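You operate a simulated robot arm through the tools that you are given. There is no shell and no other tool.

You are at the controls of a simulated robot arm. One attempt, no reset.

JOB
Dust the light pad, then check the teal photo tile and file it in its slot.
Fine: wipe all the dust off with the felt eraser and put it back; the tile goes in the yellow slot with its table number; switch the light pad off again and leave the other photo tiles alone. What is to be rubbed or washed off counts as gone when no trace of it is left.
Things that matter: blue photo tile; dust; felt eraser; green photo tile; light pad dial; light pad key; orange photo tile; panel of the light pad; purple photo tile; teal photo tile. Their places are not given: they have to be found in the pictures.

Only the result counts: the job must be done as asked and must still hold three seconds after the hand-in. Knocking over, shifting, dropping, spilling or breaking anything else fails it.

ROBOT AND FRAMES
A 7-joint arm with a two-finger parallel gripper, fixed in place. Base frame: the origin is at the foot of the arm, x ahead of it, y to its left, z up; the work surface is at about z = 0.78. Units: m, degrees, N and s.
With the tool pointing down near the work surface it reaches from about 0.44 to 0.92 m from the base axis. Its first joint turns from -143.0 to 143.0 degrees. Payload 3 kg.
The TCP is the grasp point between the finger pads, 0.03 m short of the fingertips. In the tool frame z runs along the fingers and y along their closing line. The gripper opens to 0.094 m. The fingers are 0.028 m wide and 0.01 m thick; the gripper's body (0.05 by 0.096 m) begins 0.055 m behind the TCP.
Orientation is that of the tool frame in the base frame, as [roll, pitch, yaw] about the fixed x, y, z axes, in that order (R = Rz(yaw) Ry(pitch) Rx(roll)). With the fingers straight down and closing along the base's y, the tool's x points along the base's -x, its y along +y and its z along -z.

CONTROLS
- The arm moves only by the tool drive_tool. Its argument "targets" is a list of rows, each an object of numbers (a shift or turn left out is 0, a gripper value left out holds the last): "x", "y", "z": the shift along the tool's x, y, z in m; "wx", "wy", "wz": the turn, a rotation vector about the tool's x, y, z in degrees; "grip": the opening, from 0 (shut) to 1 (fully open). In form: [{"x": .., "y": .., "z": .., "wx": .., "wy": .., "wz": .., "grip": ..}, ...]. A call has 1 to 20 rows; each row is the pose to reach, as a shift and turn from the pose commanded when the call began, along the tool's axes at that moment. Each row takes 0.2 s and may step no farther than 0.05 m and 8.6 degrees from the row before; otherwise, or with a gripper value out of range, the whole call is refused. Where a pose cannot be reached the arm comes as near as it can. A force on the tool above 90 N (or 10 N above the force at the start of the call, whichever is more), or a blocked arm, ends the call early, and 0.2 s more pass. The fingers move at their own pace (about 0.072 m/s each) and stop on an object; they squeeze with about 34 N. The grip force told is the motor's: it shows also when the fingers shut on nothing. Time passes only in rows, and 0.2 s behind the last, so rows that repeat a pose let the fingers close. The reply holds the time, the measured pose of the TCP, the force on the tool along the base axes, the opening and the grip force, in the units named above and with some noise, with the torque about the TCP (base axes, N m) and any sound that the robot's microphone picked up, and new pictures: "views" is both (left out), scene, wrist or none.
- Cameras (640 x 400 px; columns grow to the right, rows downward): "scene" is fixed at [0.222, -0.499, 1.5152]; the picture's right is [0.91, -0.42, 0.00], its down [-0.21, -0.45, -0.87] and it looks along [0.37, 0.79, -0.49] (base axes); focal length 320 px, centre (320, 200). "wrist" rides on the gripper at [0.076, 0.014, -0.103] in the tool frame; the picture's right is [-0.18, 0.98, 0.00], its down [-0.75, -0.14, -0.64] and it looks along [-0.63, -0.12, 0.77] (tool axes); focal length 243 px, centre (320, 200).
- point_at(camera, pixels): for up to 12 pixels [column, row] of the newest picture of that camera ("zoom" is the newest enlarged one), the place [x, y, z] in the base frame of the surface seen there, good to about 0.002 m. The clock stands still meanwhile.
- enlarge(camera, box): a new picture of the part [left, top, right, bottom] of that camera's present view, enlarged. The clock stands still meanwhile.
- finish_job(): hands the job in; it is judged then, once.

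Open the gripper and draw the arm clear of the work before you hand the job in, unless the task says otherwise.

The tools are called after "Emit:" as name(argument=value, ...) on one line, values as JSON. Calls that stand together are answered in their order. drive_tool: Moves the arm, as the interface text tells. Its arguments: {"type":"object","properties":{"targets":{"type":"array","items":{"type":"object","properties":{"x":{"type":"number"},"y":{"type":"number"},"z":{"type":"number"},"wx":{"type":"number"},"wy":{"type":"number"},"wz":{"type":"number"},"grip":{"type":"number"}}}},"views":{"type":"string","enum":["both","scene","wrist","none"]}},"required":["targets"]} The other tools are called the same way: point_at (camera, pixels) gives the place of the surface under pixels of a picture; enlarge (camera, box) takes an enlarged picture of a part of a camera's view; finish_job () hands the job in.

At the start:

```text
t: 0.0
tcp_pos: [0.5451, 0.353, 1.1674]
orientation: [-179.9, 0.0, -180.0]
contact_force: [-0.1, 0.2, 0.3]
torque: [0.01, 0.02, -0.02]
width: 0.0942
gripper_force: 0.0
```

scene: 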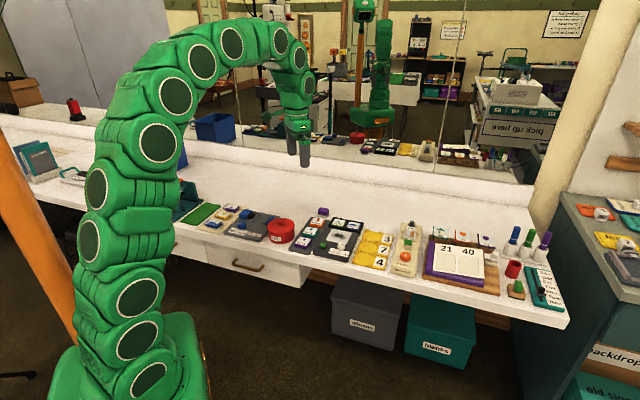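
wrist: 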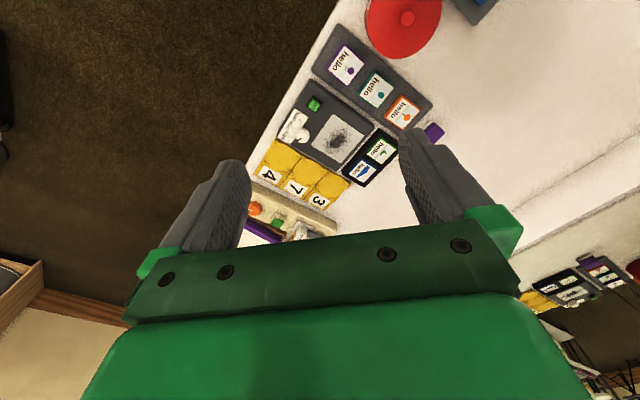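

The scene shows the work area around pixels (300-400, 205-265), and the wrist camera shows the light pad with dust near (335,140). I enlarge both to read details.

Emit:
enlarge(camera="scene", box=[180, 190, 420, 290])

Emit:
enlarge(camera="wrist", box=[240, 0, 480, 240])

```text
2.67 times, centred on (300, 240) of scene
```

zoom: 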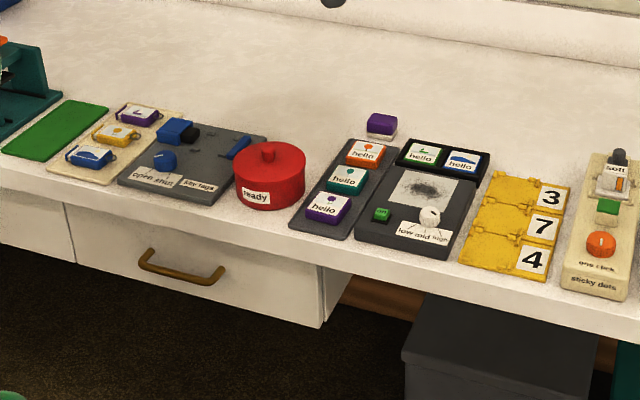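

```text
1.67 times, centred on (360, 120) of wrist
```

zoom: 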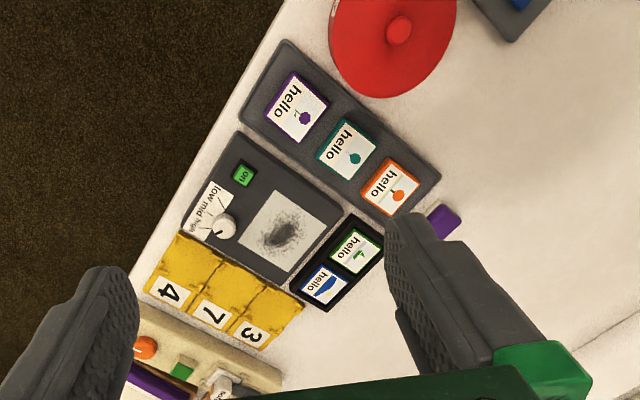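

I see the pad's key (green "on"), dial (low/mid/high), tiles and yellow slots 3/7/4. I look for a table or other notes in the right part of the scene and get positions.

Emit:
enlarge(camera="scene", box=[380, 210, 580, 335])

Emit:
enlarge(camera="scene", box=[400, 0, 640, 150])

Emit:
enlarge(camera="scene", box=[290, 195, 410, 270])

```text
3.20 times, centred on (480, 272) of scene
```

zoom: 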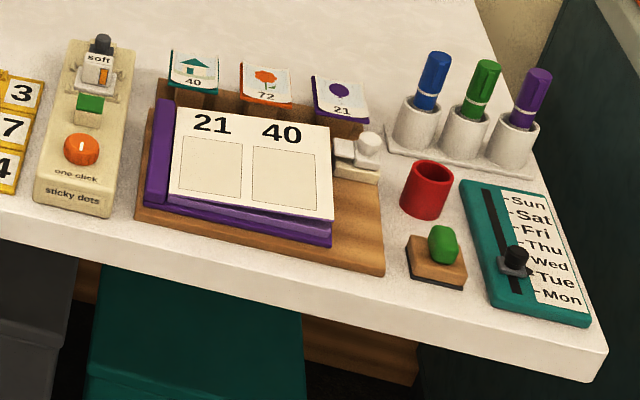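

```text
2.67 times, centred on (520, 75) of scene
```

zoom: 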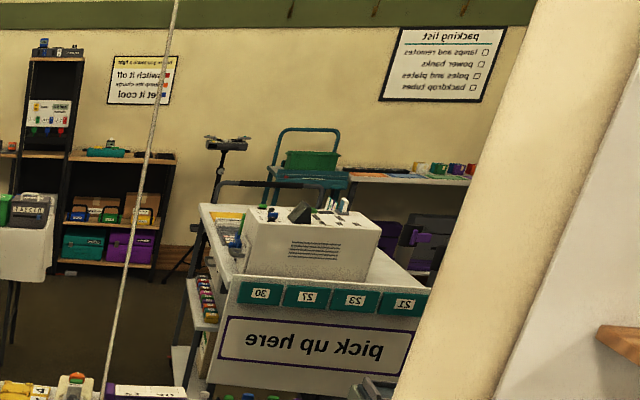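

```text
5.33 times, centred on (350, 232) of scene
```

zoom: 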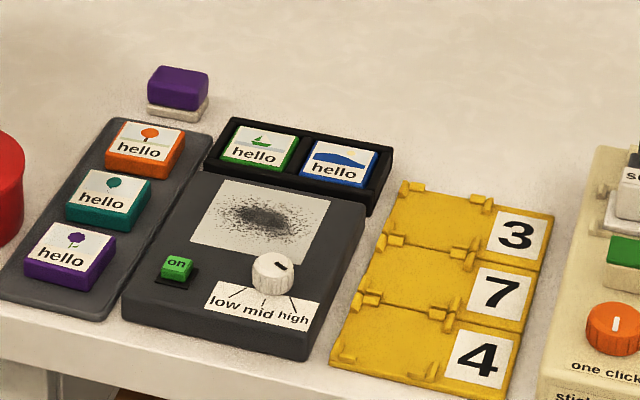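

The newest zoom shows the felt eraser (178,90), teal tile (108,198), panel (260,220), key (177,268), dial (273,272) and slots. I measure those places.

Emit:
point_at(camera="zoom", pixels=[[178, 78], [178, 95], [148, 108], [207, 112], [222, 183], [330, 196], [305, 268], [190, 243], [177, 262], [273, 262], [110, 185], [260, 220]])

Emit:
point_at(camera="zoom", pixels=[[80, 168], [152, 180], [137, 213], [65, 203], [440, 220], [430, 280], [395, 350], [400, 190], [550, 215], [510, 395], [333, 365], [300, 350]])

```text
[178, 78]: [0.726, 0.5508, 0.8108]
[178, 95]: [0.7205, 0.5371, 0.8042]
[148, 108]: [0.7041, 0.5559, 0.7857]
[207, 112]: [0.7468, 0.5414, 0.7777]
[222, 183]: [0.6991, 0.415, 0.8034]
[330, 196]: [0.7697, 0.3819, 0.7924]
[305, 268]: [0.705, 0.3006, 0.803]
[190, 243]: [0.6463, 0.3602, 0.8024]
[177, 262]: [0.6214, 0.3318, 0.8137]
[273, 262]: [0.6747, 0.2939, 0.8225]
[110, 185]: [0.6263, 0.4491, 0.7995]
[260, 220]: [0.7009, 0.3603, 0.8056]
```

```text
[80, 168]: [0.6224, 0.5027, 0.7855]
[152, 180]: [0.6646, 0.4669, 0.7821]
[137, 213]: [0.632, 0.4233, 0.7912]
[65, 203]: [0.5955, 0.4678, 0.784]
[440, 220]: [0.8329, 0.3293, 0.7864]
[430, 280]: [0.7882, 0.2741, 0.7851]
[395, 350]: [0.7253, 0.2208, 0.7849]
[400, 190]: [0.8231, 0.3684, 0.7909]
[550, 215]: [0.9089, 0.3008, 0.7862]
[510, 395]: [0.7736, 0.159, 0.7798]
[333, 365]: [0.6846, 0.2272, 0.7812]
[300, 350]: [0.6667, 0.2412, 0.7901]
```

The station is laid out at 45° in the base frame (slot column runs along [0.7,0.7]). I move over it while yawing 45° so the tool is square with the desk, to get a close look.

Emit:
drive_tool(targets=[{"x": -0.0035, "y": -0.0235, "z": 0.023, "wz": -7.5}, {"x": -0.007, "y": -0.047, "z": 0.046, "wz": -15}, {"x": -0.0105, "y": -0.0705, "z": 0.069, "wz": -22.5}, {"x": -0.014, "y": -0.094, "z": 0.092, "wz": -30}, {"x": -0.0175, "y": -0.1175, "z": 0.115, "wz": -37.5}, {"x": -0.021, "y": -0.141, "z": 0.137, "wz": -45}, {"x": -0.021, "y": -0.141, "z": 0.137, "wz": -45}], views="both")

```text
t: 1.6
tcp_pos: [0.5654, 0.2114, 1.0332]
orientation: [-180.0, 0.0, -134.9]
contact_force: [0.8, -0.3, -0.6]
torque: [0.02, 0.0, 0.03]
width: 0.0941
gripper_force: 0.1
```

scene: 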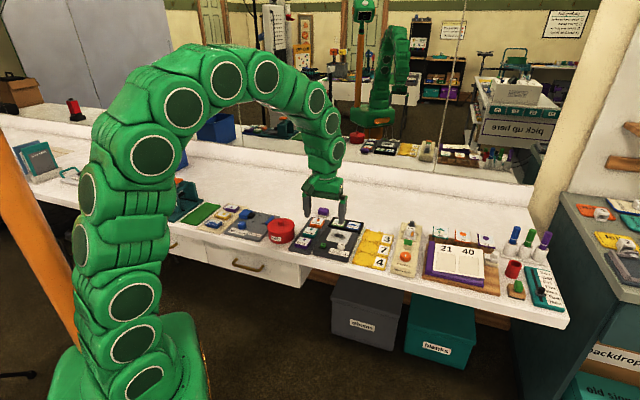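
wrist: 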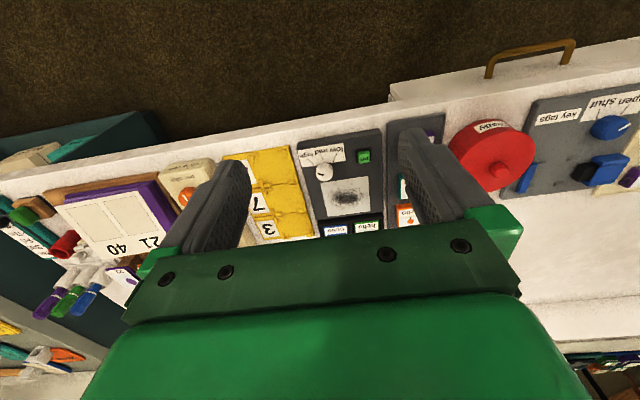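

The wrist view is blocked in its lower half by the gripper; the pad sits at rows 130-240. I move the tool farther over the desk so the pad and tiles fall in the clear upper half.

Emit:
drive_tool(targets=[{"x": -0.038, "y": 0.0075, "z": 0.013}, {"x": -0.076, "y": 0.015, "z": 0.026}, {"x": -0.114, "y": 0.0225, "z": 0.04}, {"x": -0.151, "y": 0.03, "z": 0.053}, {"x": -0.151, "y": 0.03, "z": 0.053}], views="both")

Emit:
enlarge(camera="wrist", box=[160, 0, 480, 200])

```text
t: 2.8
tcp_pos: [0.6518, 0.3405, 0.9787]
orientation: [-179.9, 0.0, -134.9]
contact_force: [-0.6, -0.5, 0.0]
torque: [0.02, 0.02, 0.0]
width: 0.0939
gripper_force: 0.1
```

scene: 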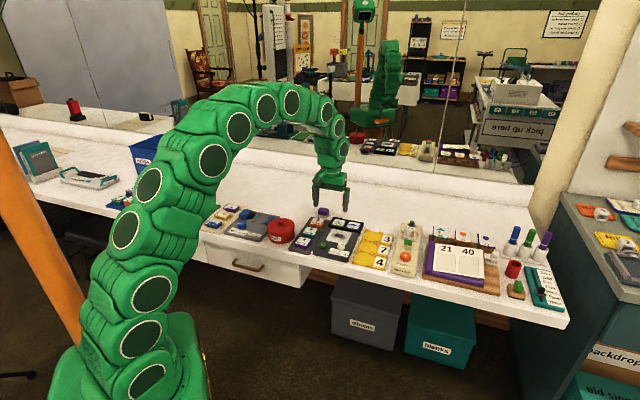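
wrist: 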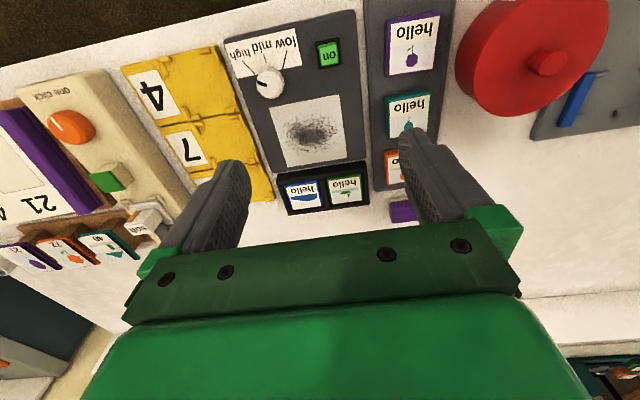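

```text
2.00 times, centred on (320, 100) of wrist
```

zoom: 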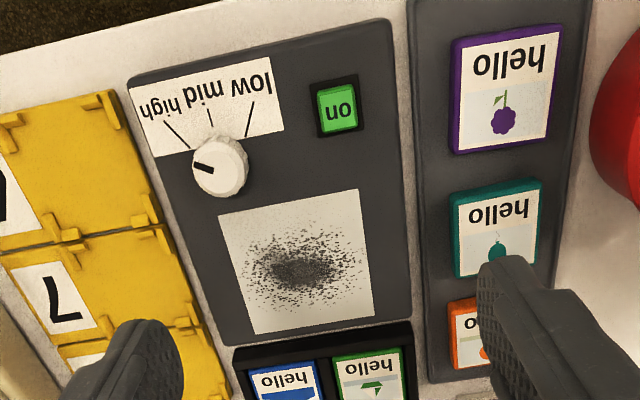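

Clear view now: pad with dial (222,165), key (337,107), dusty panel (298,262), teal tile (495,230) in zoom pixels. I measure them and zoom in on the dial.

Emit:
point_at(camera="zoom", pixels=[[219, 215], [358, 190], [374, 316], [252, 334], [337, 107], [318, 90], [355, 125], [222, 165], [205, 167], [450, 195], [543, 182], [455, 275]])

Emit:
point_at(camera="zoom", pixels=[[130, 85], [388, 22], [412, 318], [225, 345], [405, 5], [590, 5], [430, 380], [455, 40], [560, 28], [548, 145], [455, 152], [495, 230]])

Emit:
enlarge(camera="wrist", box=[220, 20, 350, 101])

Emit:
enlarge(camera="wrist", box=[110, 30, 290, 142])

```text
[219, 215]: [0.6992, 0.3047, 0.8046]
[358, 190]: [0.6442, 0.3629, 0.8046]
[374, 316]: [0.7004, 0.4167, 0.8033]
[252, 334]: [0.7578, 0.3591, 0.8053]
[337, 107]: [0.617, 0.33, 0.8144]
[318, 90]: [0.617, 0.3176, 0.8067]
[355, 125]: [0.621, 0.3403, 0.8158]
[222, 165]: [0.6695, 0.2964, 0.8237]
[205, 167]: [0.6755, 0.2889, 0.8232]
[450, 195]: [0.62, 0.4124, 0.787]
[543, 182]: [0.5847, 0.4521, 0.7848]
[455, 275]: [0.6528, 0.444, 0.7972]
```

```text
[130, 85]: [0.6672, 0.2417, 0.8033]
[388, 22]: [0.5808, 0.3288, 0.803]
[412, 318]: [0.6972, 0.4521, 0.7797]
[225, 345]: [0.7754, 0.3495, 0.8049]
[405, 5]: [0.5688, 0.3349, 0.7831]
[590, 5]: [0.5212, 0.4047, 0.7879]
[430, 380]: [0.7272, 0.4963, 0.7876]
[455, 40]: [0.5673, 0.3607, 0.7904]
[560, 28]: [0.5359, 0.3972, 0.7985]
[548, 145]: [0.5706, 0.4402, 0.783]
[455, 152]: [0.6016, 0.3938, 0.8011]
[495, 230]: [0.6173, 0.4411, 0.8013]
```

```text
4.92 times, centred on (285, 60) of wrist
```

zoom: 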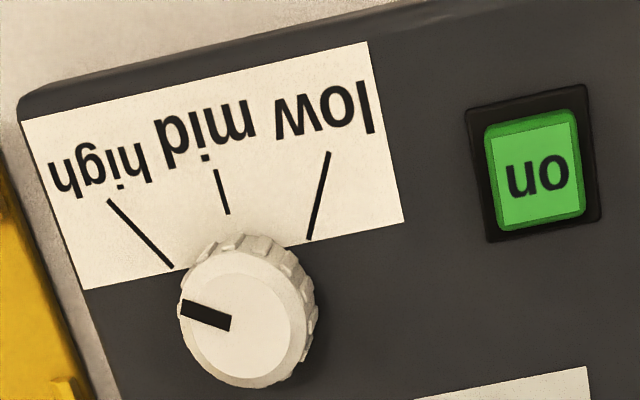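

```text
3.56 times, centred on (200, 86) of wrist
```

zoom: 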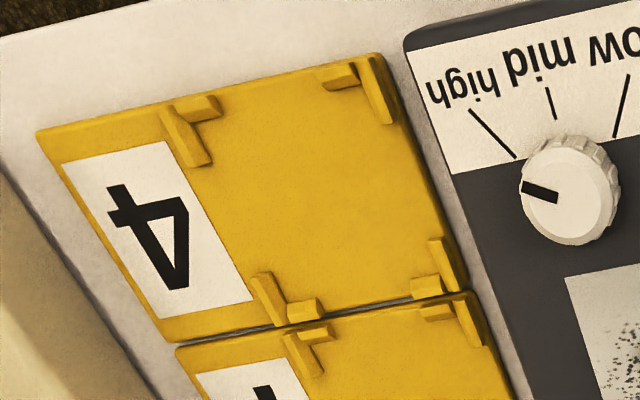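

The dial pointer lies past "high", and the slots have corner tabs. I measure slot 4's tabs and floor in this zoom.

Emit:
point_at(camera="zoom", pixels=[[175, 115], [200, 103], [205, 160], [340, 75], [375, 75], [388, 115], [265, 285], [300, 308], [435, 250], [425, 285], [300, 180], [452, 280]])

Emit:
point_at(camera="zoom", pixels=[[40, 133], [380, 55], [170, 340], [467, 292], [180, 350], [290, 345], [320, 330], [435, 310], [470, 310], [195, 130], [325, 82], [285, 315]])

Emit:
point_at(camera="wrist", pixels=[[460, 60], [470, 20], [480, 100], [545, 65], [402, 208], [395, 155], [392, 180], [300, 195], [345, 190], [372, 165], [285, 178], [290, 210]])

```text
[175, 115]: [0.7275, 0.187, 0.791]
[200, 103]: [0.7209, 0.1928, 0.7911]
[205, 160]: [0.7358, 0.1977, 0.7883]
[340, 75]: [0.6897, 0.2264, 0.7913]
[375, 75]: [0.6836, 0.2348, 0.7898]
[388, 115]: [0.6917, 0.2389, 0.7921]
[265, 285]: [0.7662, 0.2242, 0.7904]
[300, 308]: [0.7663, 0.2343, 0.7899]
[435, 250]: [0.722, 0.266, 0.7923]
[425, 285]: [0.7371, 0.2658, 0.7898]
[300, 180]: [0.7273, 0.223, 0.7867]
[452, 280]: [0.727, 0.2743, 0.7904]
```

```text
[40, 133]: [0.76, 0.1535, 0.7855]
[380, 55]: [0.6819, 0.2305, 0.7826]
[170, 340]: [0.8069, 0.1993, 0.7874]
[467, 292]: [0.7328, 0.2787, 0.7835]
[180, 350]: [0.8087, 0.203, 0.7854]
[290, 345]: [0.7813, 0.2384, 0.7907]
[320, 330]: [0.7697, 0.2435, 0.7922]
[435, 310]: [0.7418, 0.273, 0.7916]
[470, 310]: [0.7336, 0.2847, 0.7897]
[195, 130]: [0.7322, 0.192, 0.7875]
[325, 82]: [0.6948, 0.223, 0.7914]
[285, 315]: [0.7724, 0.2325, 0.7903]
```

```text
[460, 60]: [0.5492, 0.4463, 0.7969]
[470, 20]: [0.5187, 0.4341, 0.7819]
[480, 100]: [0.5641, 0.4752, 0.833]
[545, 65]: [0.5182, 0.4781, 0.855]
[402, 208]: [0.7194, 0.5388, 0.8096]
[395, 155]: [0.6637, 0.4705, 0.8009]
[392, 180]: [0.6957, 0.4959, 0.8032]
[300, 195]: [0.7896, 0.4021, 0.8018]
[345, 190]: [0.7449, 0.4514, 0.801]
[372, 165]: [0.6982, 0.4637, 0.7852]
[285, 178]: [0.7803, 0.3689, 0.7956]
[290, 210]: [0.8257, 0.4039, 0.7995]
```

Slot centres come out near u≈0.351, with v≈0.678/0.748/0.818 (u right along desk, v away), tabs ~4 mm tall; the teal tile is ~0.049×0.045 and 14 mm thick. Now I move over to view the felt eraser (wrist px (402,208)) closely.

Emit:
drive_tool(targets=[{"x": -0.04, "y": 0.02, "z": 0.007}, {"x": -0.08, "y": 0.04, "z": 0.015}, {"x": -0.12, "y": 0.06, "z": 0.022}, {"x": -0.16, "y": 0.08, "z": 0.03}, {"x": -0.16, "y": 0.08, "z": 0.03}], views="wrist")

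Emit:
enlarge(camera="wrist", box=[220, 40, 440, 178])

```text
t: 4.0
tcp_pos: [0.7093, 0.5128, 0.9487]
orientation: [-179.9, 0.0, -135.1]
contact_force: [-0.4, -0.5, 0.4]
torque: [0.04, -0.03, -0.01]
width: 0.0938
gripper_force: 0.0
```

wrist: 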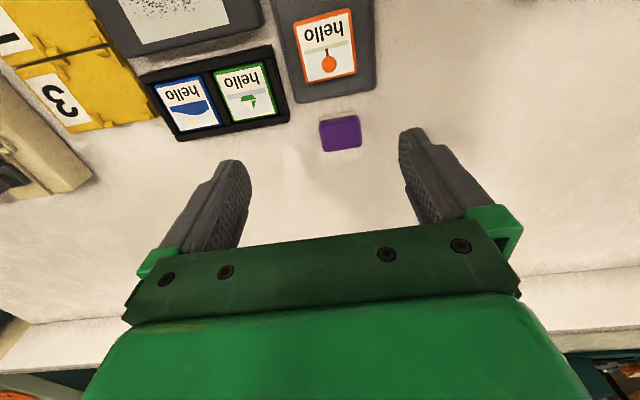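

```text
2.90 times, centred on (330, 109) of wrist
```

zoom: 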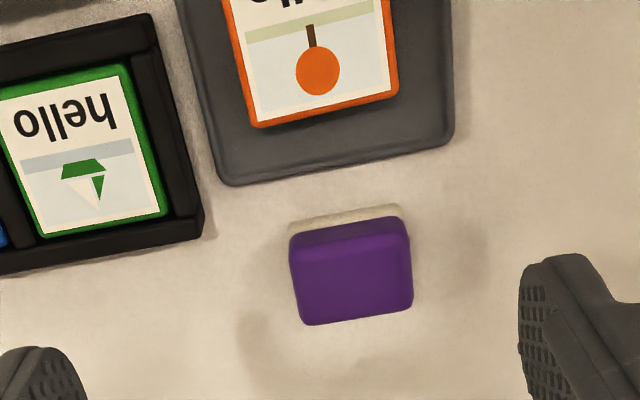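

The eraser is clearly visible (zoom 290-412, 205-325). I measure its corners and the neighbouring tray edges.

Emit:
point_at(camera="zoom", pixels=[[293, 240], [405, 222], [410, 300], [308, 320], [352, 270], [292, 226], [400, 208], [350, 205], [302, 295], [412, 260], [230, 183], [452, 138]])

```text
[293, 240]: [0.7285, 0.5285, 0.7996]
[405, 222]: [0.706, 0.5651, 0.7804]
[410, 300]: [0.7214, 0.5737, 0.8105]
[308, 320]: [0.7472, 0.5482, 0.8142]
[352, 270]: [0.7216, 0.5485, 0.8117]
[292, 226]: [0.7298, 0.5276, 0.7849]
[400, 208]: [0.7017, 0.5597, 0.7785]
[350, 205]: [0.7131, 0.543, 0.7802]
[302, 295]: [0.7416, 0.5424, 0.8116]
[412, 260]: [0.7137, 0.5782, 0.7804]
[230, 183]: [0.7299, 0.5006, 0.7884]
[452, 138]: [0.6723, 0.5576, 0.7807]
```

The eraser is square with the desk: u 0.103–0.142, v 0.889–0.918, top z≈0.812 with a felt base. I go above it with a partially open gripper and check before descending.

Emit:
drive_tool(targets=[{"x": -0.02, "y": 0.009, "z": 0.03, "grip": 0.75}, {"x": -0.04, "y": 0.017, "z": 0.06}, {"x": -0.04, "y": 0.017, "z": 0.078}, {"x": -0.04, "y": 0.017, "z": 0.078}], views="both")

```text
t: 5.0
tcp_pos: [0.7218, 0.5506, 0.8676]
orientation: [179.9, 0.1, -135.0]
contact_force: [0.1, -0.2, 0.0]
torque: [-0.01, 0.02, -0.01]
width: 0.0705
gripper_force: 0.0
out of reach, approached as far as the arm can: row 2
```

scene: 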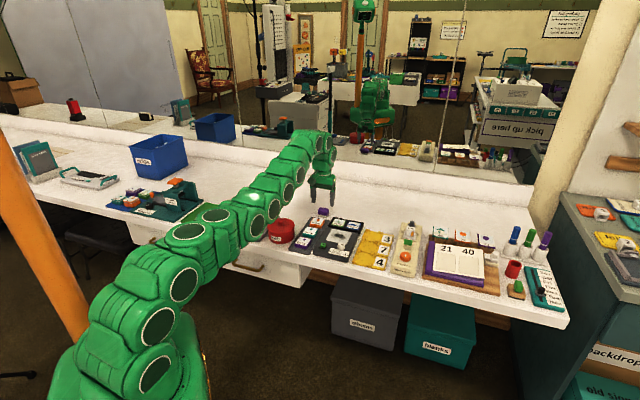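
wrist: 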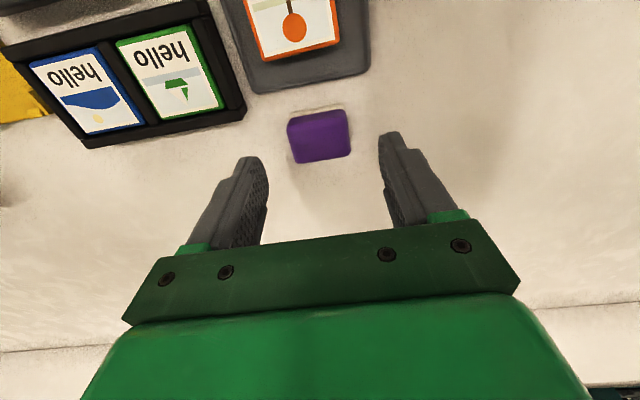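

TCP is at u≈0.121, v≈0.900, centred on the eraser. I descend so the fingertips come to about z=0.788, beside the purple body.

Emit:
drive_tool(targets=[{"x": -0.001, "y": -0.001, "z": 0.025}, {"x": -0.002, "y": -0.001, "z": 0.04}, {"x": -0.002, "y": -0.001, "z": 0.05}, {"x": -0.002, "y": -0.001, "z": 0.05}], views="both")

```text
t: 6.0
tcp_pos: [0.7269, 0.5505, 0.8183]
orientation: [-180.0, 0.0, -135.0]
contact_force: [0.6, 0.3, -0.6]
torque: [-0.01, 0.03, 0.01]
width: 0.0705
gripper_force: 0.1
```

scene: 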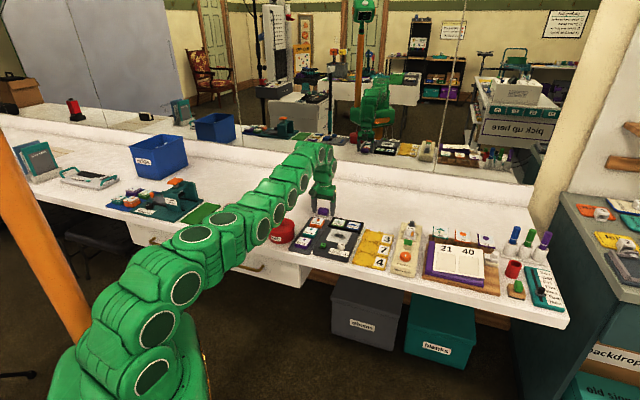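
wrist: 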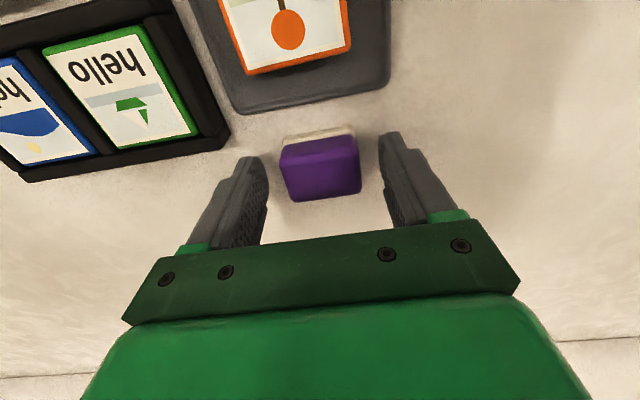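

The eraser (321,168) sits centred between the fingers. I close the gripper on it.

Emit:
drive_tool(targets=[{"grip": 0}, {"grip": 0}, {"grip": 0}, {"grip": 0}], views="wrist")

```text
t: 7.0
tcp_pos: [0.7264, 0.5506, 0.8198]
orientation: [-179.9, 0.0, -135.0]
contact_force: [0.0, -0.5, -0.7]
torque: [-0.01, 0.01, 0.0]
width: 0.0429
gripper_force: 33.9
```

wrist: 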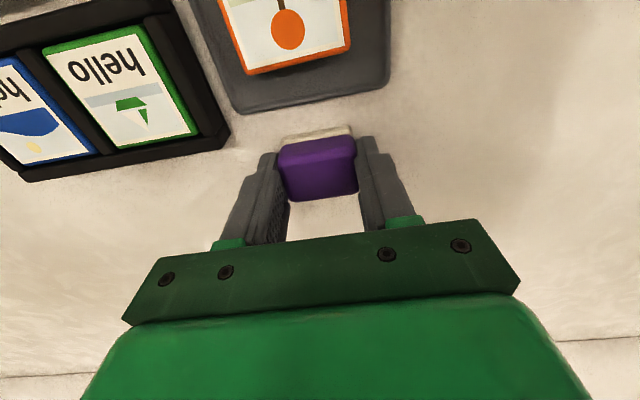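

Grip is 34 N at 43 mm width, so the eraser is held. I lift it, retract, and carry it above the panel centre.

Emit:
drive_tool(targets=[{"x": 0.0, "y": 0.0, "z": -0.02}, {"x": 0.01, "y": -0.005, "z": -0.045}, {"x": 0.045, "y": -0.03, "z": -0.05}, {"x": 0.08, "y": -0.06, "z": -0.05}, {"x": 0.115, "y": -0.088, "z": -0.05}, {"x": 0.1525, "y": -0.116, "z": -0.05}, {"x": 0.1525, "y": -0.116, "z": -0.05}], views="both")

```text
t: 8.6
tcp_pos: [0.7026, 0.362, 0.8677]
orientation: [180.0, 0.0, -135.0]
contact_force: [0.1, -0.2, -0.5]
torque: [0.0, 0.03, 0.03]
width: 0.0429
gripper_force: 33.9
```

scene: 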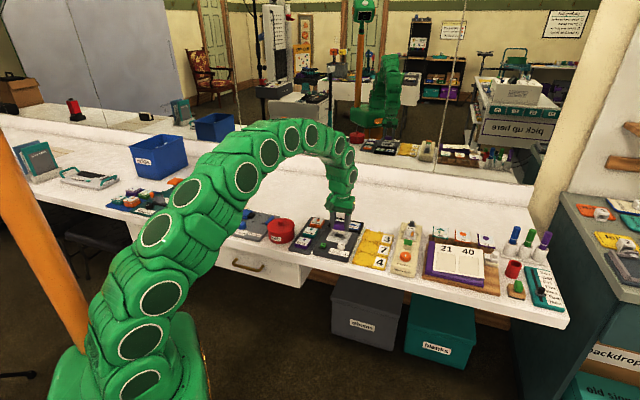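
wrist: 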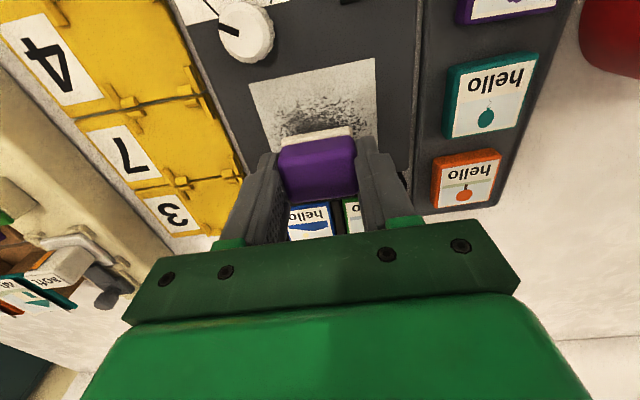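

TCP is over the panel centre (u 0.241, v 0.753). I lower gently until the felt touches the panel, checking the force.

Emit:
drive_tool(targets=[{"z": 0.01}, {"z": 0.018}, {"z": 0.022}, {"z": 0.0245}, {"z": 0.026}], views="wrist")

```text
t: 9.8
tcp_pos: [0.7019, 0.3615, 0.8433]
orientation: [180.0, 0.0, -135.0]
contact_force: [-0.7, 0.8, 2.4]
torque: [0.01, 0.0, 0.0]
width: 0.0431
gripper_force: 33.8
```

wrist: 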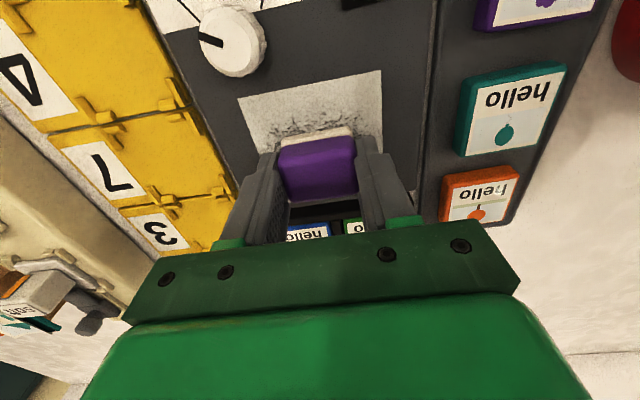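

Light contact (2.4 N) at z=0.843. I press about 1.5 mm more and wipe in serpentine lines over the whole panel.

Emit:
drive_tool(targets=[{"x": 0.0, "y": 0.0, "z": 0.0015}, {"x": 0.015, "y": 0.014, "z": 0.0015}, {"x": 0.027, "y": 0.027, "z": 0.0015}, {"x": 0.027, "y": 0.0, "z": 0.0015}, {"x": 0.027, "y": -0.027, "z": 0.0015}, {"x": 0.014, "y": -0.027, "z": 0.0015}, {"x": 0.014, "y": 0.0, "z": 0.0015}, {"x": 0.014, "y": 0.027, "z": 0.0015}, {"x": 0.001, "y": 0.027, "z": 0.0015}, {"x": 0.001, "y": 0.0, "z": 0.0015}, {"x": 0.001, "y": -0.027, "z": 0.0015}, {"x": -0.012, "y": -0.027, "z": 0.0015}, {"x": -0.012, "y": 0.0, "z": 0.0015}, {"x": -0.012, "y": 0.027, "z": 0.0015}, {"x": -0.024, "y": 0.027, "z": 0.0015}, {"x": -0.024, "y": 0.0, "z": 0.0015}, {"x": -0.024, "y": -0.027, "z": 0.0015}], views="both")

```text
t: 13.4
tcp_pos: [0.7358, 0.3594, 0.8419]
orientation: [180.0, 0.0, -135.1]
contact_force: [-0.9, 1.0, 4.5]
torque: [0.0, 0.03, -0.01]
width: 0.043
gripper_force: 33.9
```

scene: 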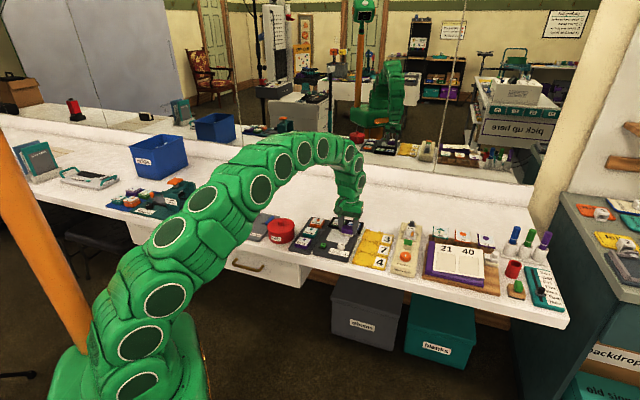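
wrist: 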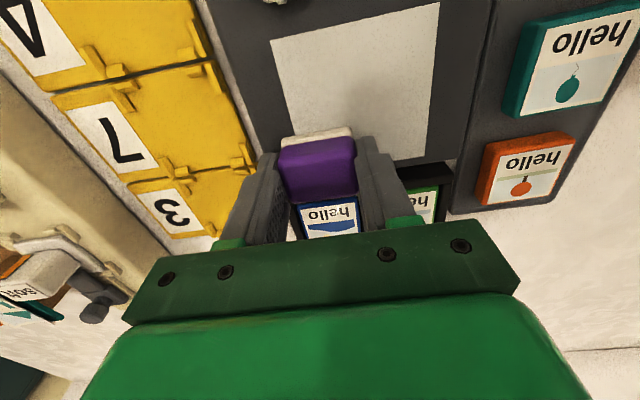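

The visible part of the panel looks clean. I wipe again crosswise, still at ~4.5 N, to be sure of the edges.

Emit:
drive_tool(targets=[{"x": 0.025, "y": 0.0}, {"x": 0.051, "y": 0.0}, {"x": 0.051, "y": 0.014}, {"x": 0.025, "y": 0.014}, {"x": 0.0, "y": 0.014}, {"x": 0.0, "y": 0.028}, {"x": 0.025, "y": 0.028}, {"x": 0.051, "y": 0.028}, {"x": 0.051, "y": 0.042}, {"x": 0.025, "y": 0.042}, {"x": 0.0, "y": 0.042}, {"x": 0.0, "y": 0.054}, {"x": 0.025, "y": 0.054}, {"x": 0.051, "y": 0.054}, {"x": 0.025, "y": 0.027}, {"x": 0.025, "y": 0.027, "z": -0.03}, {"x": -0.01, "y": 0.027, "z": -0.06}, {"x": -0.01, "y": 0.027, "z": -0.08}], views="both")

Emit:
enlarge(camera="wrist", box=[220, 0, 440, 138])

```text
t: 17.2
tcp_pos: [0.7239, 0.3848, 0.9216]
orientation: [179.9, -0.1, -135.0]
contact_force: [0.2, -0.6, -1.8]
torque: [0.01, 0.02, 0.01]
width: 0.0429
gripper_force: 34.4
```

scene: 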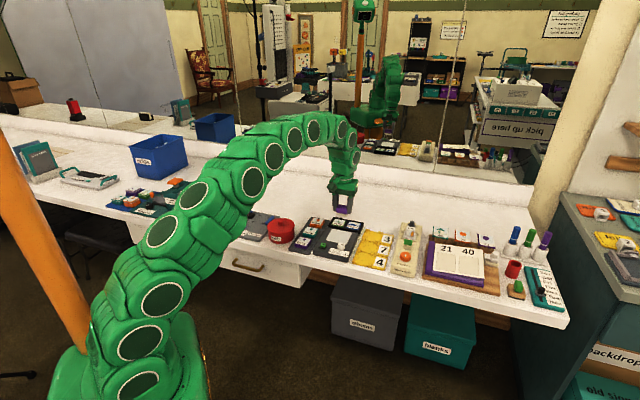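
wrist: 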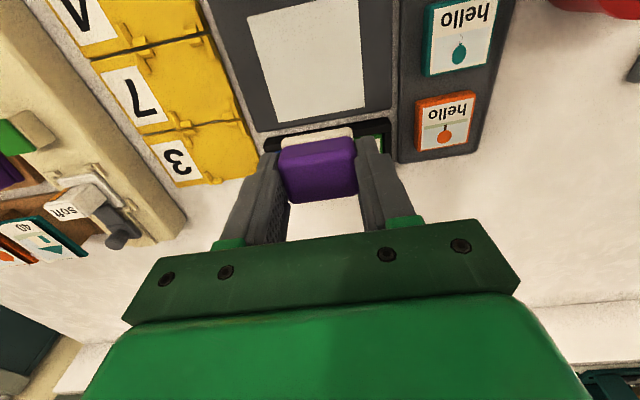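

```text
2.90 times, centred on (330, 69) of wrist
```

zoom: 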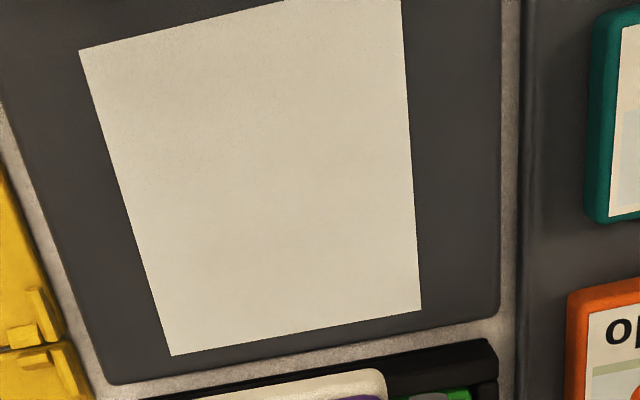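

The panel is spotless in the enlarged view. I carry the eraser back along the reverse path to its original spot, lowering gently.

Emit:
drive_tool(targets=[{"x": -0.0285, "y": 0.028, "z": 0.0225}, {"x": -0.0585, "y": 0.056, "z": 0.0425}, {"x": -0.0885, "y": 0.086, "z": 0.0575}, {"x": -0.1135, "y": 0.113, "z": 0.0725}, {"x": -0.1185, "y": 0.116, "z": 0.0905}, {"x": -0.1185, "y": 0.116, "z": 0.0985}, {"x": -0.1185, "y": 0.116, "z": 0.102}, {"x": -0.1185, "y": 0.116, "z": 0.102}], views="both")

```text
t: 19.0
tcp_pos: [0.7268, 0.5529, 0.8194]
orientation: [-180.0, 0.1, -135.1]
contact_force: [0.2, 0.0, 0.3]
torque: [0.02, 0.01, 0.03]
width: 0.0433
gripper_force: 34.0
```

scene: 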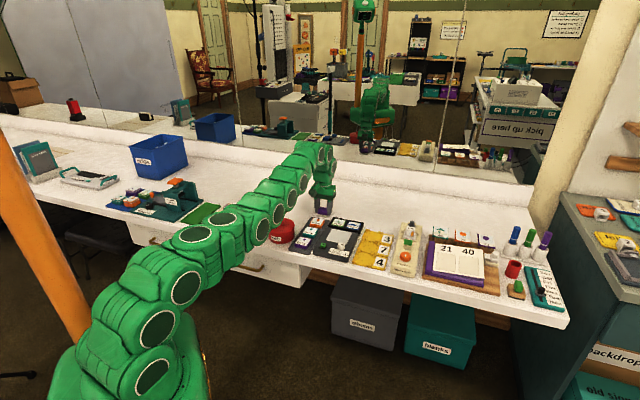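
wrist: 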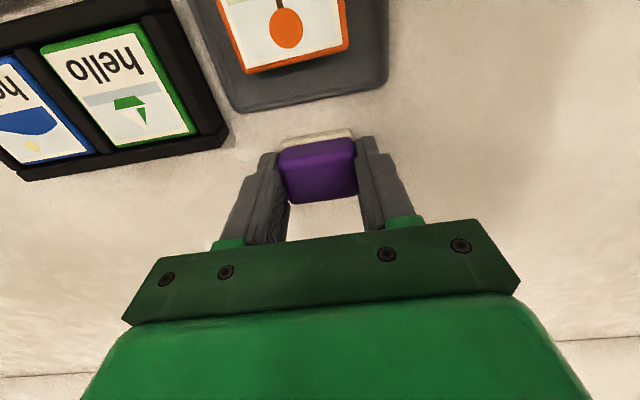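

The picture matches the original pose within a couple of pixels, with no contact force yet. I lower one more millimetre to confirm touch, then open.

Emit:
drive_tool(targets=[{"z": 0.001}, {"z": 0.0015}, {"z": 0.0015}], views="none")

```text
t: 19.8
tcp_pos: [0.7257, 0.551, 0.8199]
orientation: [180.0, 0.0, -134.9]
contact_force: [-2.5, -1.3, 11.5]
torque: [-0.09, 0.07, 0.0]
width: 0.0428
gripper_force: 34.1
```

Contact confirmed (11.5 N), so the eraser sits on the desk. I open and lift straight up, then pull back toward the teal tile.

Emit:
drive_tool(targets=[{"z": 0.0, "grip": 0.75}, {"z": 0.0, "grip": 0.75}, {"z": -0.02}, {"z": -0.045}, {"x": 0.03, "z": -0.075}, {"x": 0.07, "z": -0.1}, {"x": 0.11, "z": -0.12}, {"x": 0.13, "z": -0.13}], views="both")

Emit:
enlarge(camera="scene", box=[290, 195, 410, 270])

Emit:
enlarge(camera="wrist", box=[180, 0, 460, 175])

```text
t: 21.6
tcp_pos: [0.6358, 0.4598, 0.9478]
orientation: [-180.0, 0.0, -135.0]
contact_force: [0.5, -0.3, 0.4]
torque: [0.02, -0.02, -0.01]
width: 0.0705
gripper_force: 0.1
out of reach, approached as far as the arm can: row 4
```

scene: 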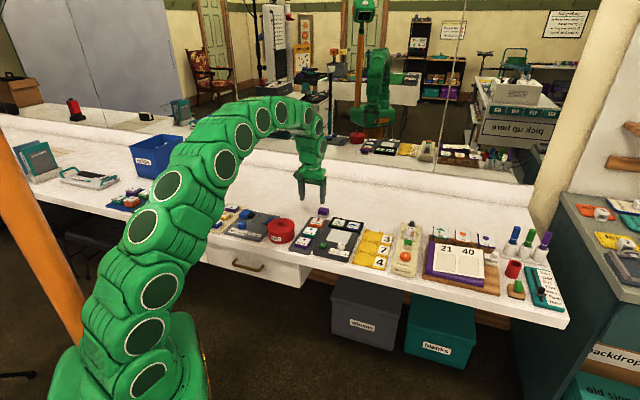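
wrist: 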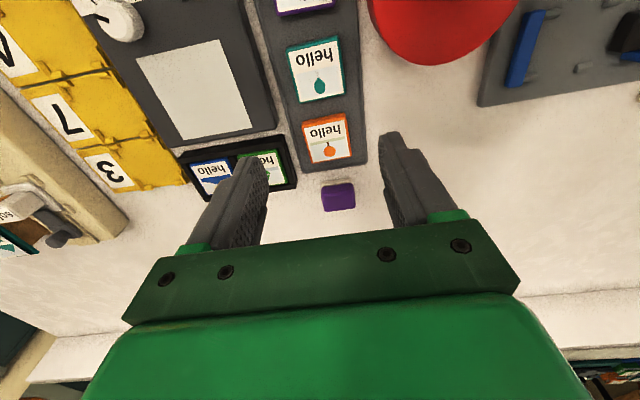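

```text
5.33 times, centred on (350, 232) of scene
```

zoom: 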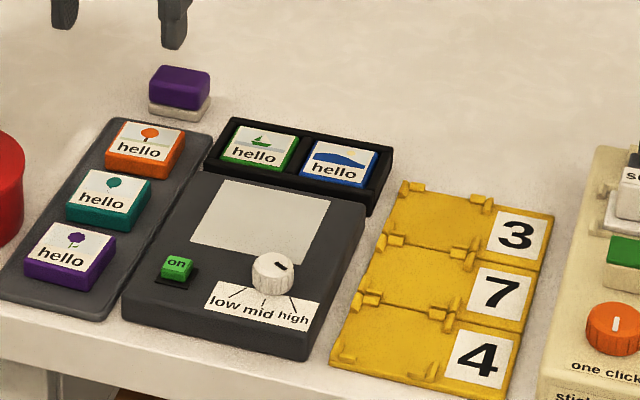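

```text
2.29 times, centred on (320, 88) of wrist
```

zoom: 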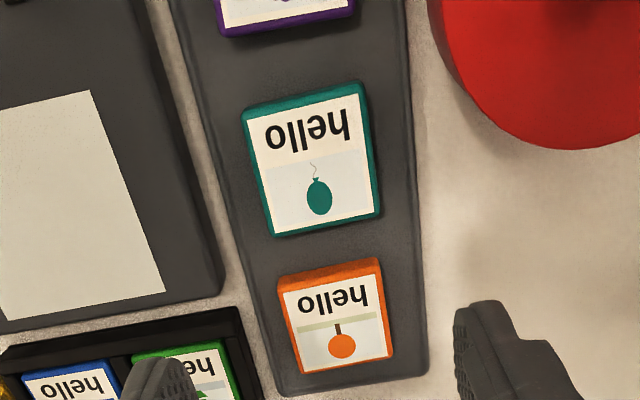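

Eraser is back at its place (scene zoom (178,90)) and the panel is clean. I measure the teal tile's corners and pot edge from this view.

Emit:
point_at(camera="zoom", pixels=[[248, 118], [360, 86], [378, 212], [272, 230], [312, 160], [243, 116], [362, 82], [380, 216], [268, 235], [500, 130], [222, 290], [440, 60]])

Emit:
enlarge(camera="wrist", box=[270, 20, 370, 82])

```text
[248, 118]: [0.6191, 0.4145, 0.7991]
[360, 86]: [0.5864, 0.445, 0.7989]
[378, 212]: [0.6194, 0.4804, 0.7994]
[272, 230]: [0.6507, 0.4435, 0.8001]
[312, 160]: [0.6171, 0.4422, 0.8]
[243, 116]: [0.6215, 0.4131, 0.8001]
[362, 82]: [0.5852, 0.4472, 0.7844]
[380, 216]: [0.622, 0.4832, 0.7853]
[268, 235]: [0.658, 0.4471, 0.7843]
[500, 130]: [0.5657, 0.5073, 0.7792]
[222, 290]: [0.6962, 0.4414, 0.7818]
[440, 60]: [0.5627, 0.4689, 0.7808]
```

```text
6.40 times, centred on (320, 51) of wrist
```

zoom: 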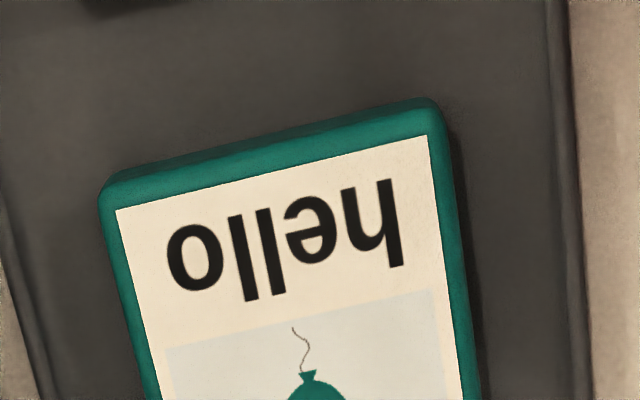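

Tile centre is u≈0.1225, v≈0.753, top 0.800. I move over it and come down to 3 cm above grasp height for a check.

Emit:
drive_tool(targets=[{"x": 0.011, "y": 0.001, "z": 0.035, "grip": 0.7}, {"x": 0.0215, "y": 0.002, "z": 0.07}, {"x": 0.0215, "y": 0.002, "z": 0.1}, {"x": 0.0215, "y": 0.002, "z": 0.1}], views="both")

```text
t: 22.6
tcp_pos: [0.6174, 0.4456, 0.8486]
orientation: [-180.0, 0.0, -135.0]
contact_force: [0.6, -0.5, -0.9]
torque: [-0.01, 0.01, 0.03]
width: 0.0657
gripper_force: 0.1
```

scene: 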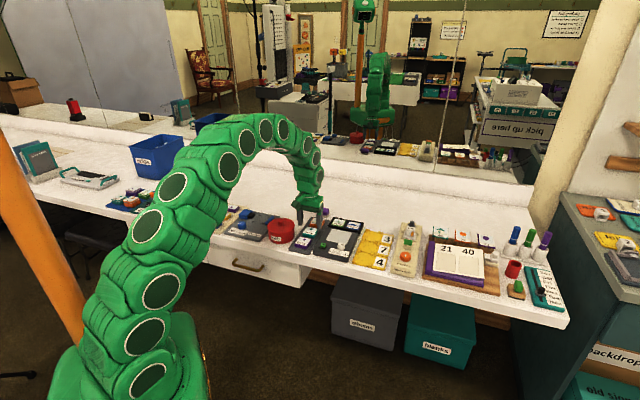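
wrist: 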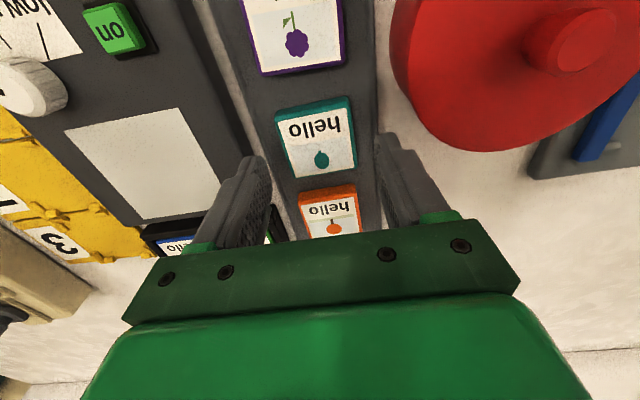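

Teal tile (318,137) is between the fingers, with clear room to pot and pad. I descend to z≈0.820.

Emit:
drive_tool(targets=[{"z": 0.015}, {"z": 0.024}, {"z": 0.0285}, {"z": 0.0285}], views="wrist")

```text
t: 23.6
tcp_pos: [0.6176, 0.4454, 0.8196]
orientation: [-179.9, 0.0, -134.9]
contact_force: [0.0, 0.5, 0.1]
torque: [-0.02, 0.02, -0.01]
width: 0.0659
gripper_force: 0.0
```

wrist: 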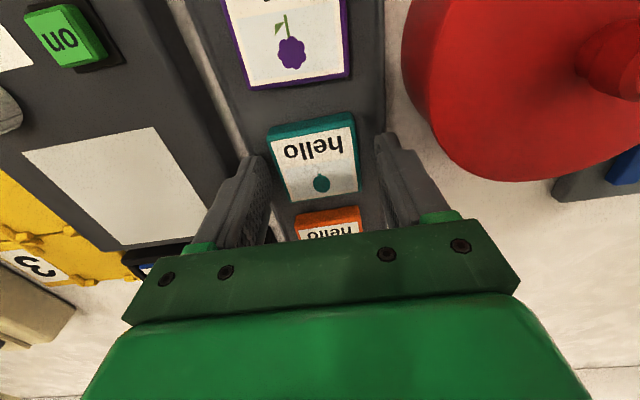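

The tile (316,158) is centred between the fingers with no contact. I close the gripper.

Emit:
drive_tool(targets=[{"grip": 0}, {"grip": 0}, {"grip": 0}], views="wrist")

```text
t: 24.4
tcp_pos: [0.618, 0.4456, 0.8189]
orientation: [-179.9, 0.0, -135.0]
contact_force: [-0.6, -0.5, 2.1]
torque: [-0.03, -0.04, 0.04]
width: 0.0487
gripper_force: 33.7
```

wrist: 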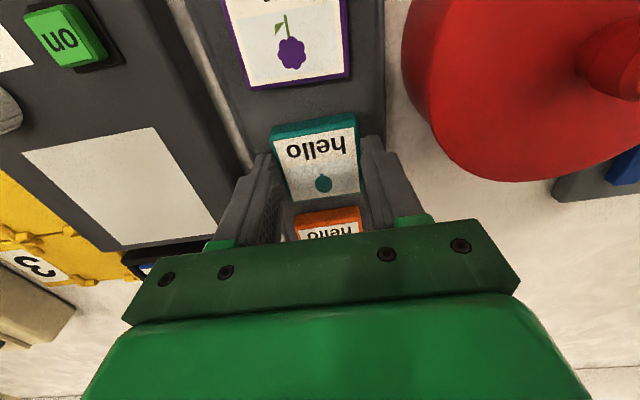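

Tile is gripped (48.7 mm, 34 N). I lift it and carry it over the panel, stopping about 1 cm above.

Emit:
drive_tool(targets=[{"z": -0.02}, {"z": -0.05}, {"x": 0.0005, "y": -0.04, "z": -0.055}, {"x": 0.001, "y": -0.08, "z": -0.055}, {"x": 0.0015, "y": -0.1185, "z": -0.05}, {"x": 0.0015, "y": -0.1185, "z": -0.03}, {"x": 0.0015, "y": -0.1185, "z": -0.03}], views="both")

```text
t: 26.0
tcp_pos: [0.7008, 0.3595, 0.8502]
orientation: [-180.0, 0.0, -135.0]
contact_force: [0.0, 0.7, -0.8]
torque: [-0.01, -0.02, -0.02]
width: 0.049
gripper_force: 34.1
```

scene: 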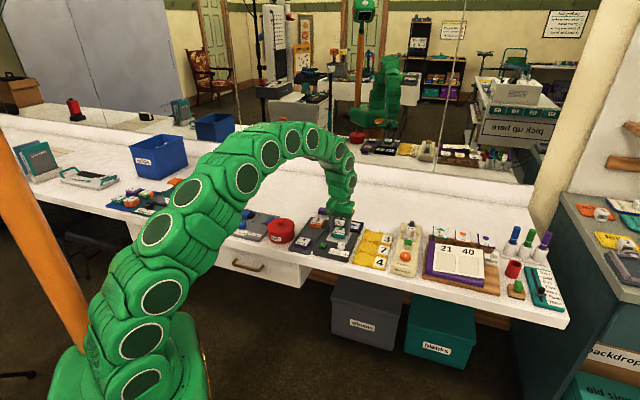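
wrist: 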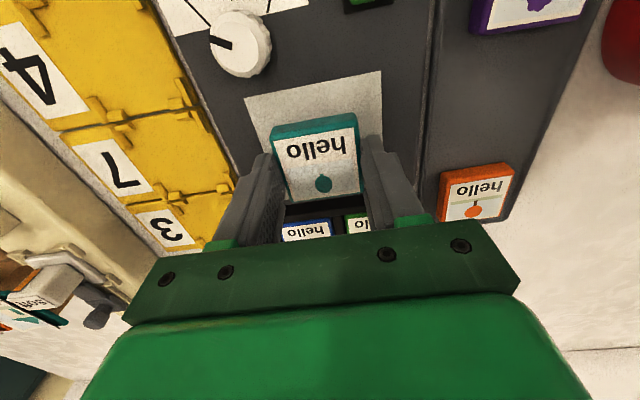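

The tile hangs over the panel centre (u 0.241, v 0.750). I lower it slowly to touch.

Emit:
drive_tool(targets=[{"z": 0.006}, {"z": 0.009}, {"z": 0.0105}, {"z": 0.0115}], views="none")

```text
t: 27.0
tcp_pos: [0.7011, 0.36, 0.8404]
orientation: [179.9, 0.1, -135.0]
contact_force: [-6.6, -5.4, 25.4]
torque: [-0.27, 0.32, 0.01]
width: 0.0486
gripper_force: 34.1
```

Firm contact (25 N). I ease back 1 mm, open the gripper and rise straight up for a look.

Emit:
drive_tool(targets=[{"z": -0.001}, {"z": -0.001, "grip": 0.7}, {"z": -0.001, "grip": 0.7}, {"z": -0.02}, {"z": -0.05}, {"z": -0.09, "x": -0.02}, {"z": -0.11, "x": -0.05}, {"z": -0.11, "x": -0.05}], views="both")

Emit:
enlarge(camera="wrist", box=[200, 0, 480, 175])

```text
t: 28.8
tcp_pos: [0.7356, 0.3971, 0.9483]
orientation: [179.9, -0.1, -135.1]
contact_force: [0.0, -0.5, 0.6]
torque: [0.02, 0.01, 0.03]
width: 0.0655
gripper_force: 0.1
```

scene: 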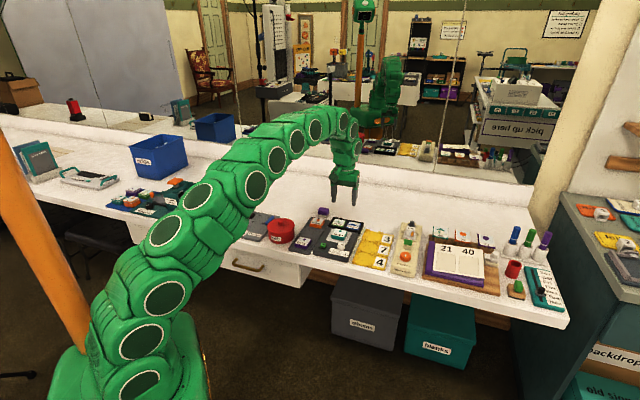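
wrist: 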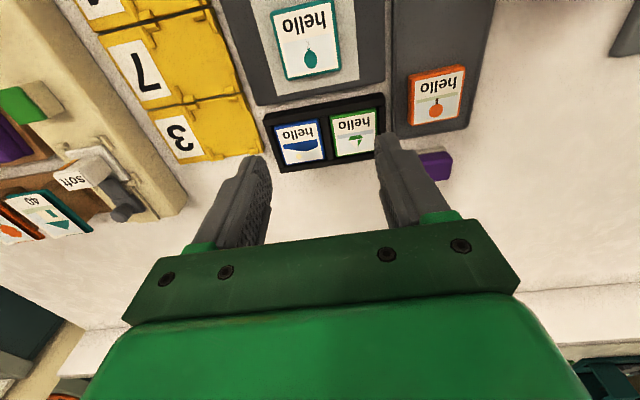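

```text
2.29 times, centred on (340, 88) of wrist
```

zoom: 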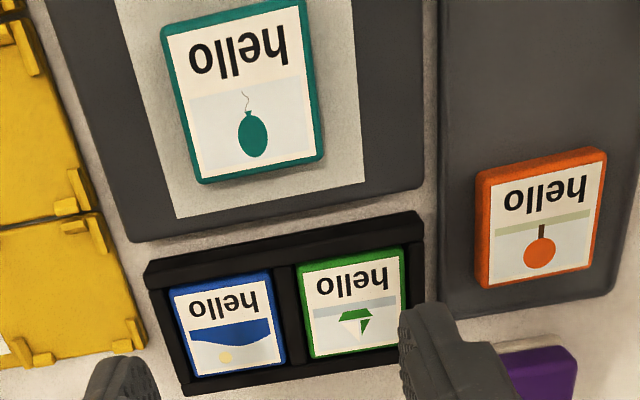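

The teal tile lies squarely on the panel. Next I close the fingers and move above the green key (u≈0.204, v≈0.671), stopping 3-4 cm over it for a check.

Emit:
drive_tool(targets=[{"x": 0.044, "y": 0.0125, "z": 0.0, "grip": 0}, {"x": 0.088, "y": 0.025, "z": 0.01}, {"x": 0.13, "y": 0.037, "z": 0.03}, {"x": 0.13, "y": 0.037, "z": 0.063}, {"x": 0.13, "y": 0.037, "z": 0.063}], views="both")

Emit:
enlarge(camera="wrist", box=[220, 60, 440, 198])

```text
t: 30.0
tcp_pos: [0.6178, 0.3312, 0.8857]
orientation: [180.0, -0.1, -135.0]
contact_force: [1.0, 0.0, 0.5]
torque: [0.02, 0.0, -0.01]
width: 0.0
gripper_force: 33.5
```

scene: 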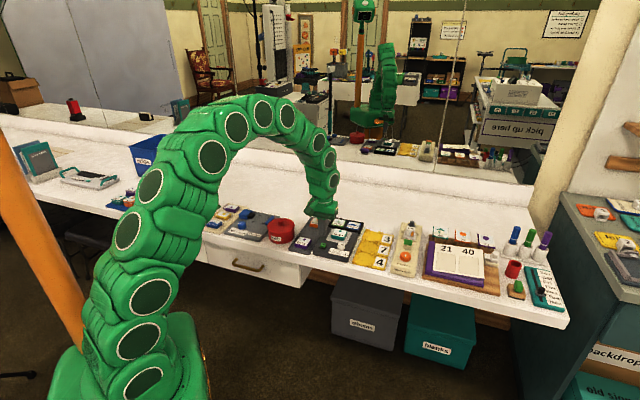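
wrist: 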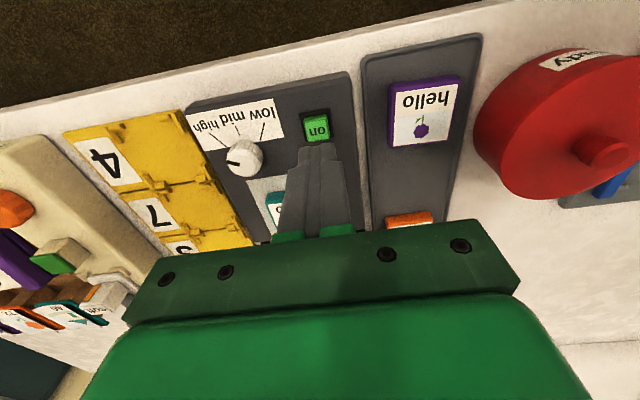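

```text
2.90 times, centred on (330, 129) of wrist
```

zoom: 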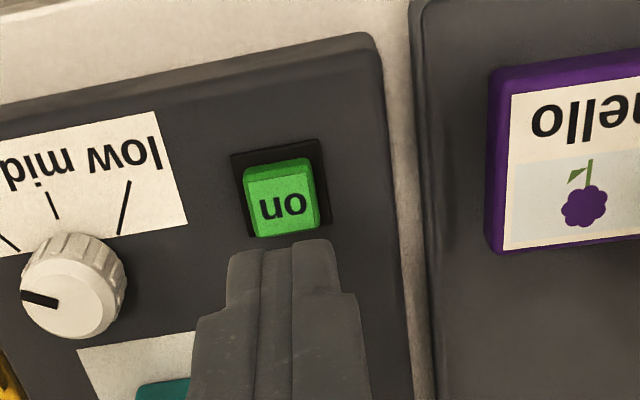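

The closed fingertips hover behind the key in view. I measure the key top to fine-tune.

Emit:
point_at(camera="zoom", pixels=[[283, 205], [250, 185], [312, 172], [316, 222], [260, 233], [235, 160], [320, 142], [40, 300], [72, 297]])

```text
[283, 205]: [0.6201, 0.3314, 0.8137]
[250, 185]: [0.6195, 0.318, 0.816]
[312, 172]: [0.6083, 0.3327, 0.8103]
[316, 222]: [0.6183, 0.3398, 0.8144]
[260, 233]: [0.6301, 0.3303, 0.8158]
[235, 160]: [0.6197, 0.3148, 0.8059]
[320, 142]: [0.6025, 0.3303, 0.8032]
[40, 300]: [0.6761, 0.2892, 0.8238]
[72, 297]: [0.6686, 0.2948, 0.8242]
```

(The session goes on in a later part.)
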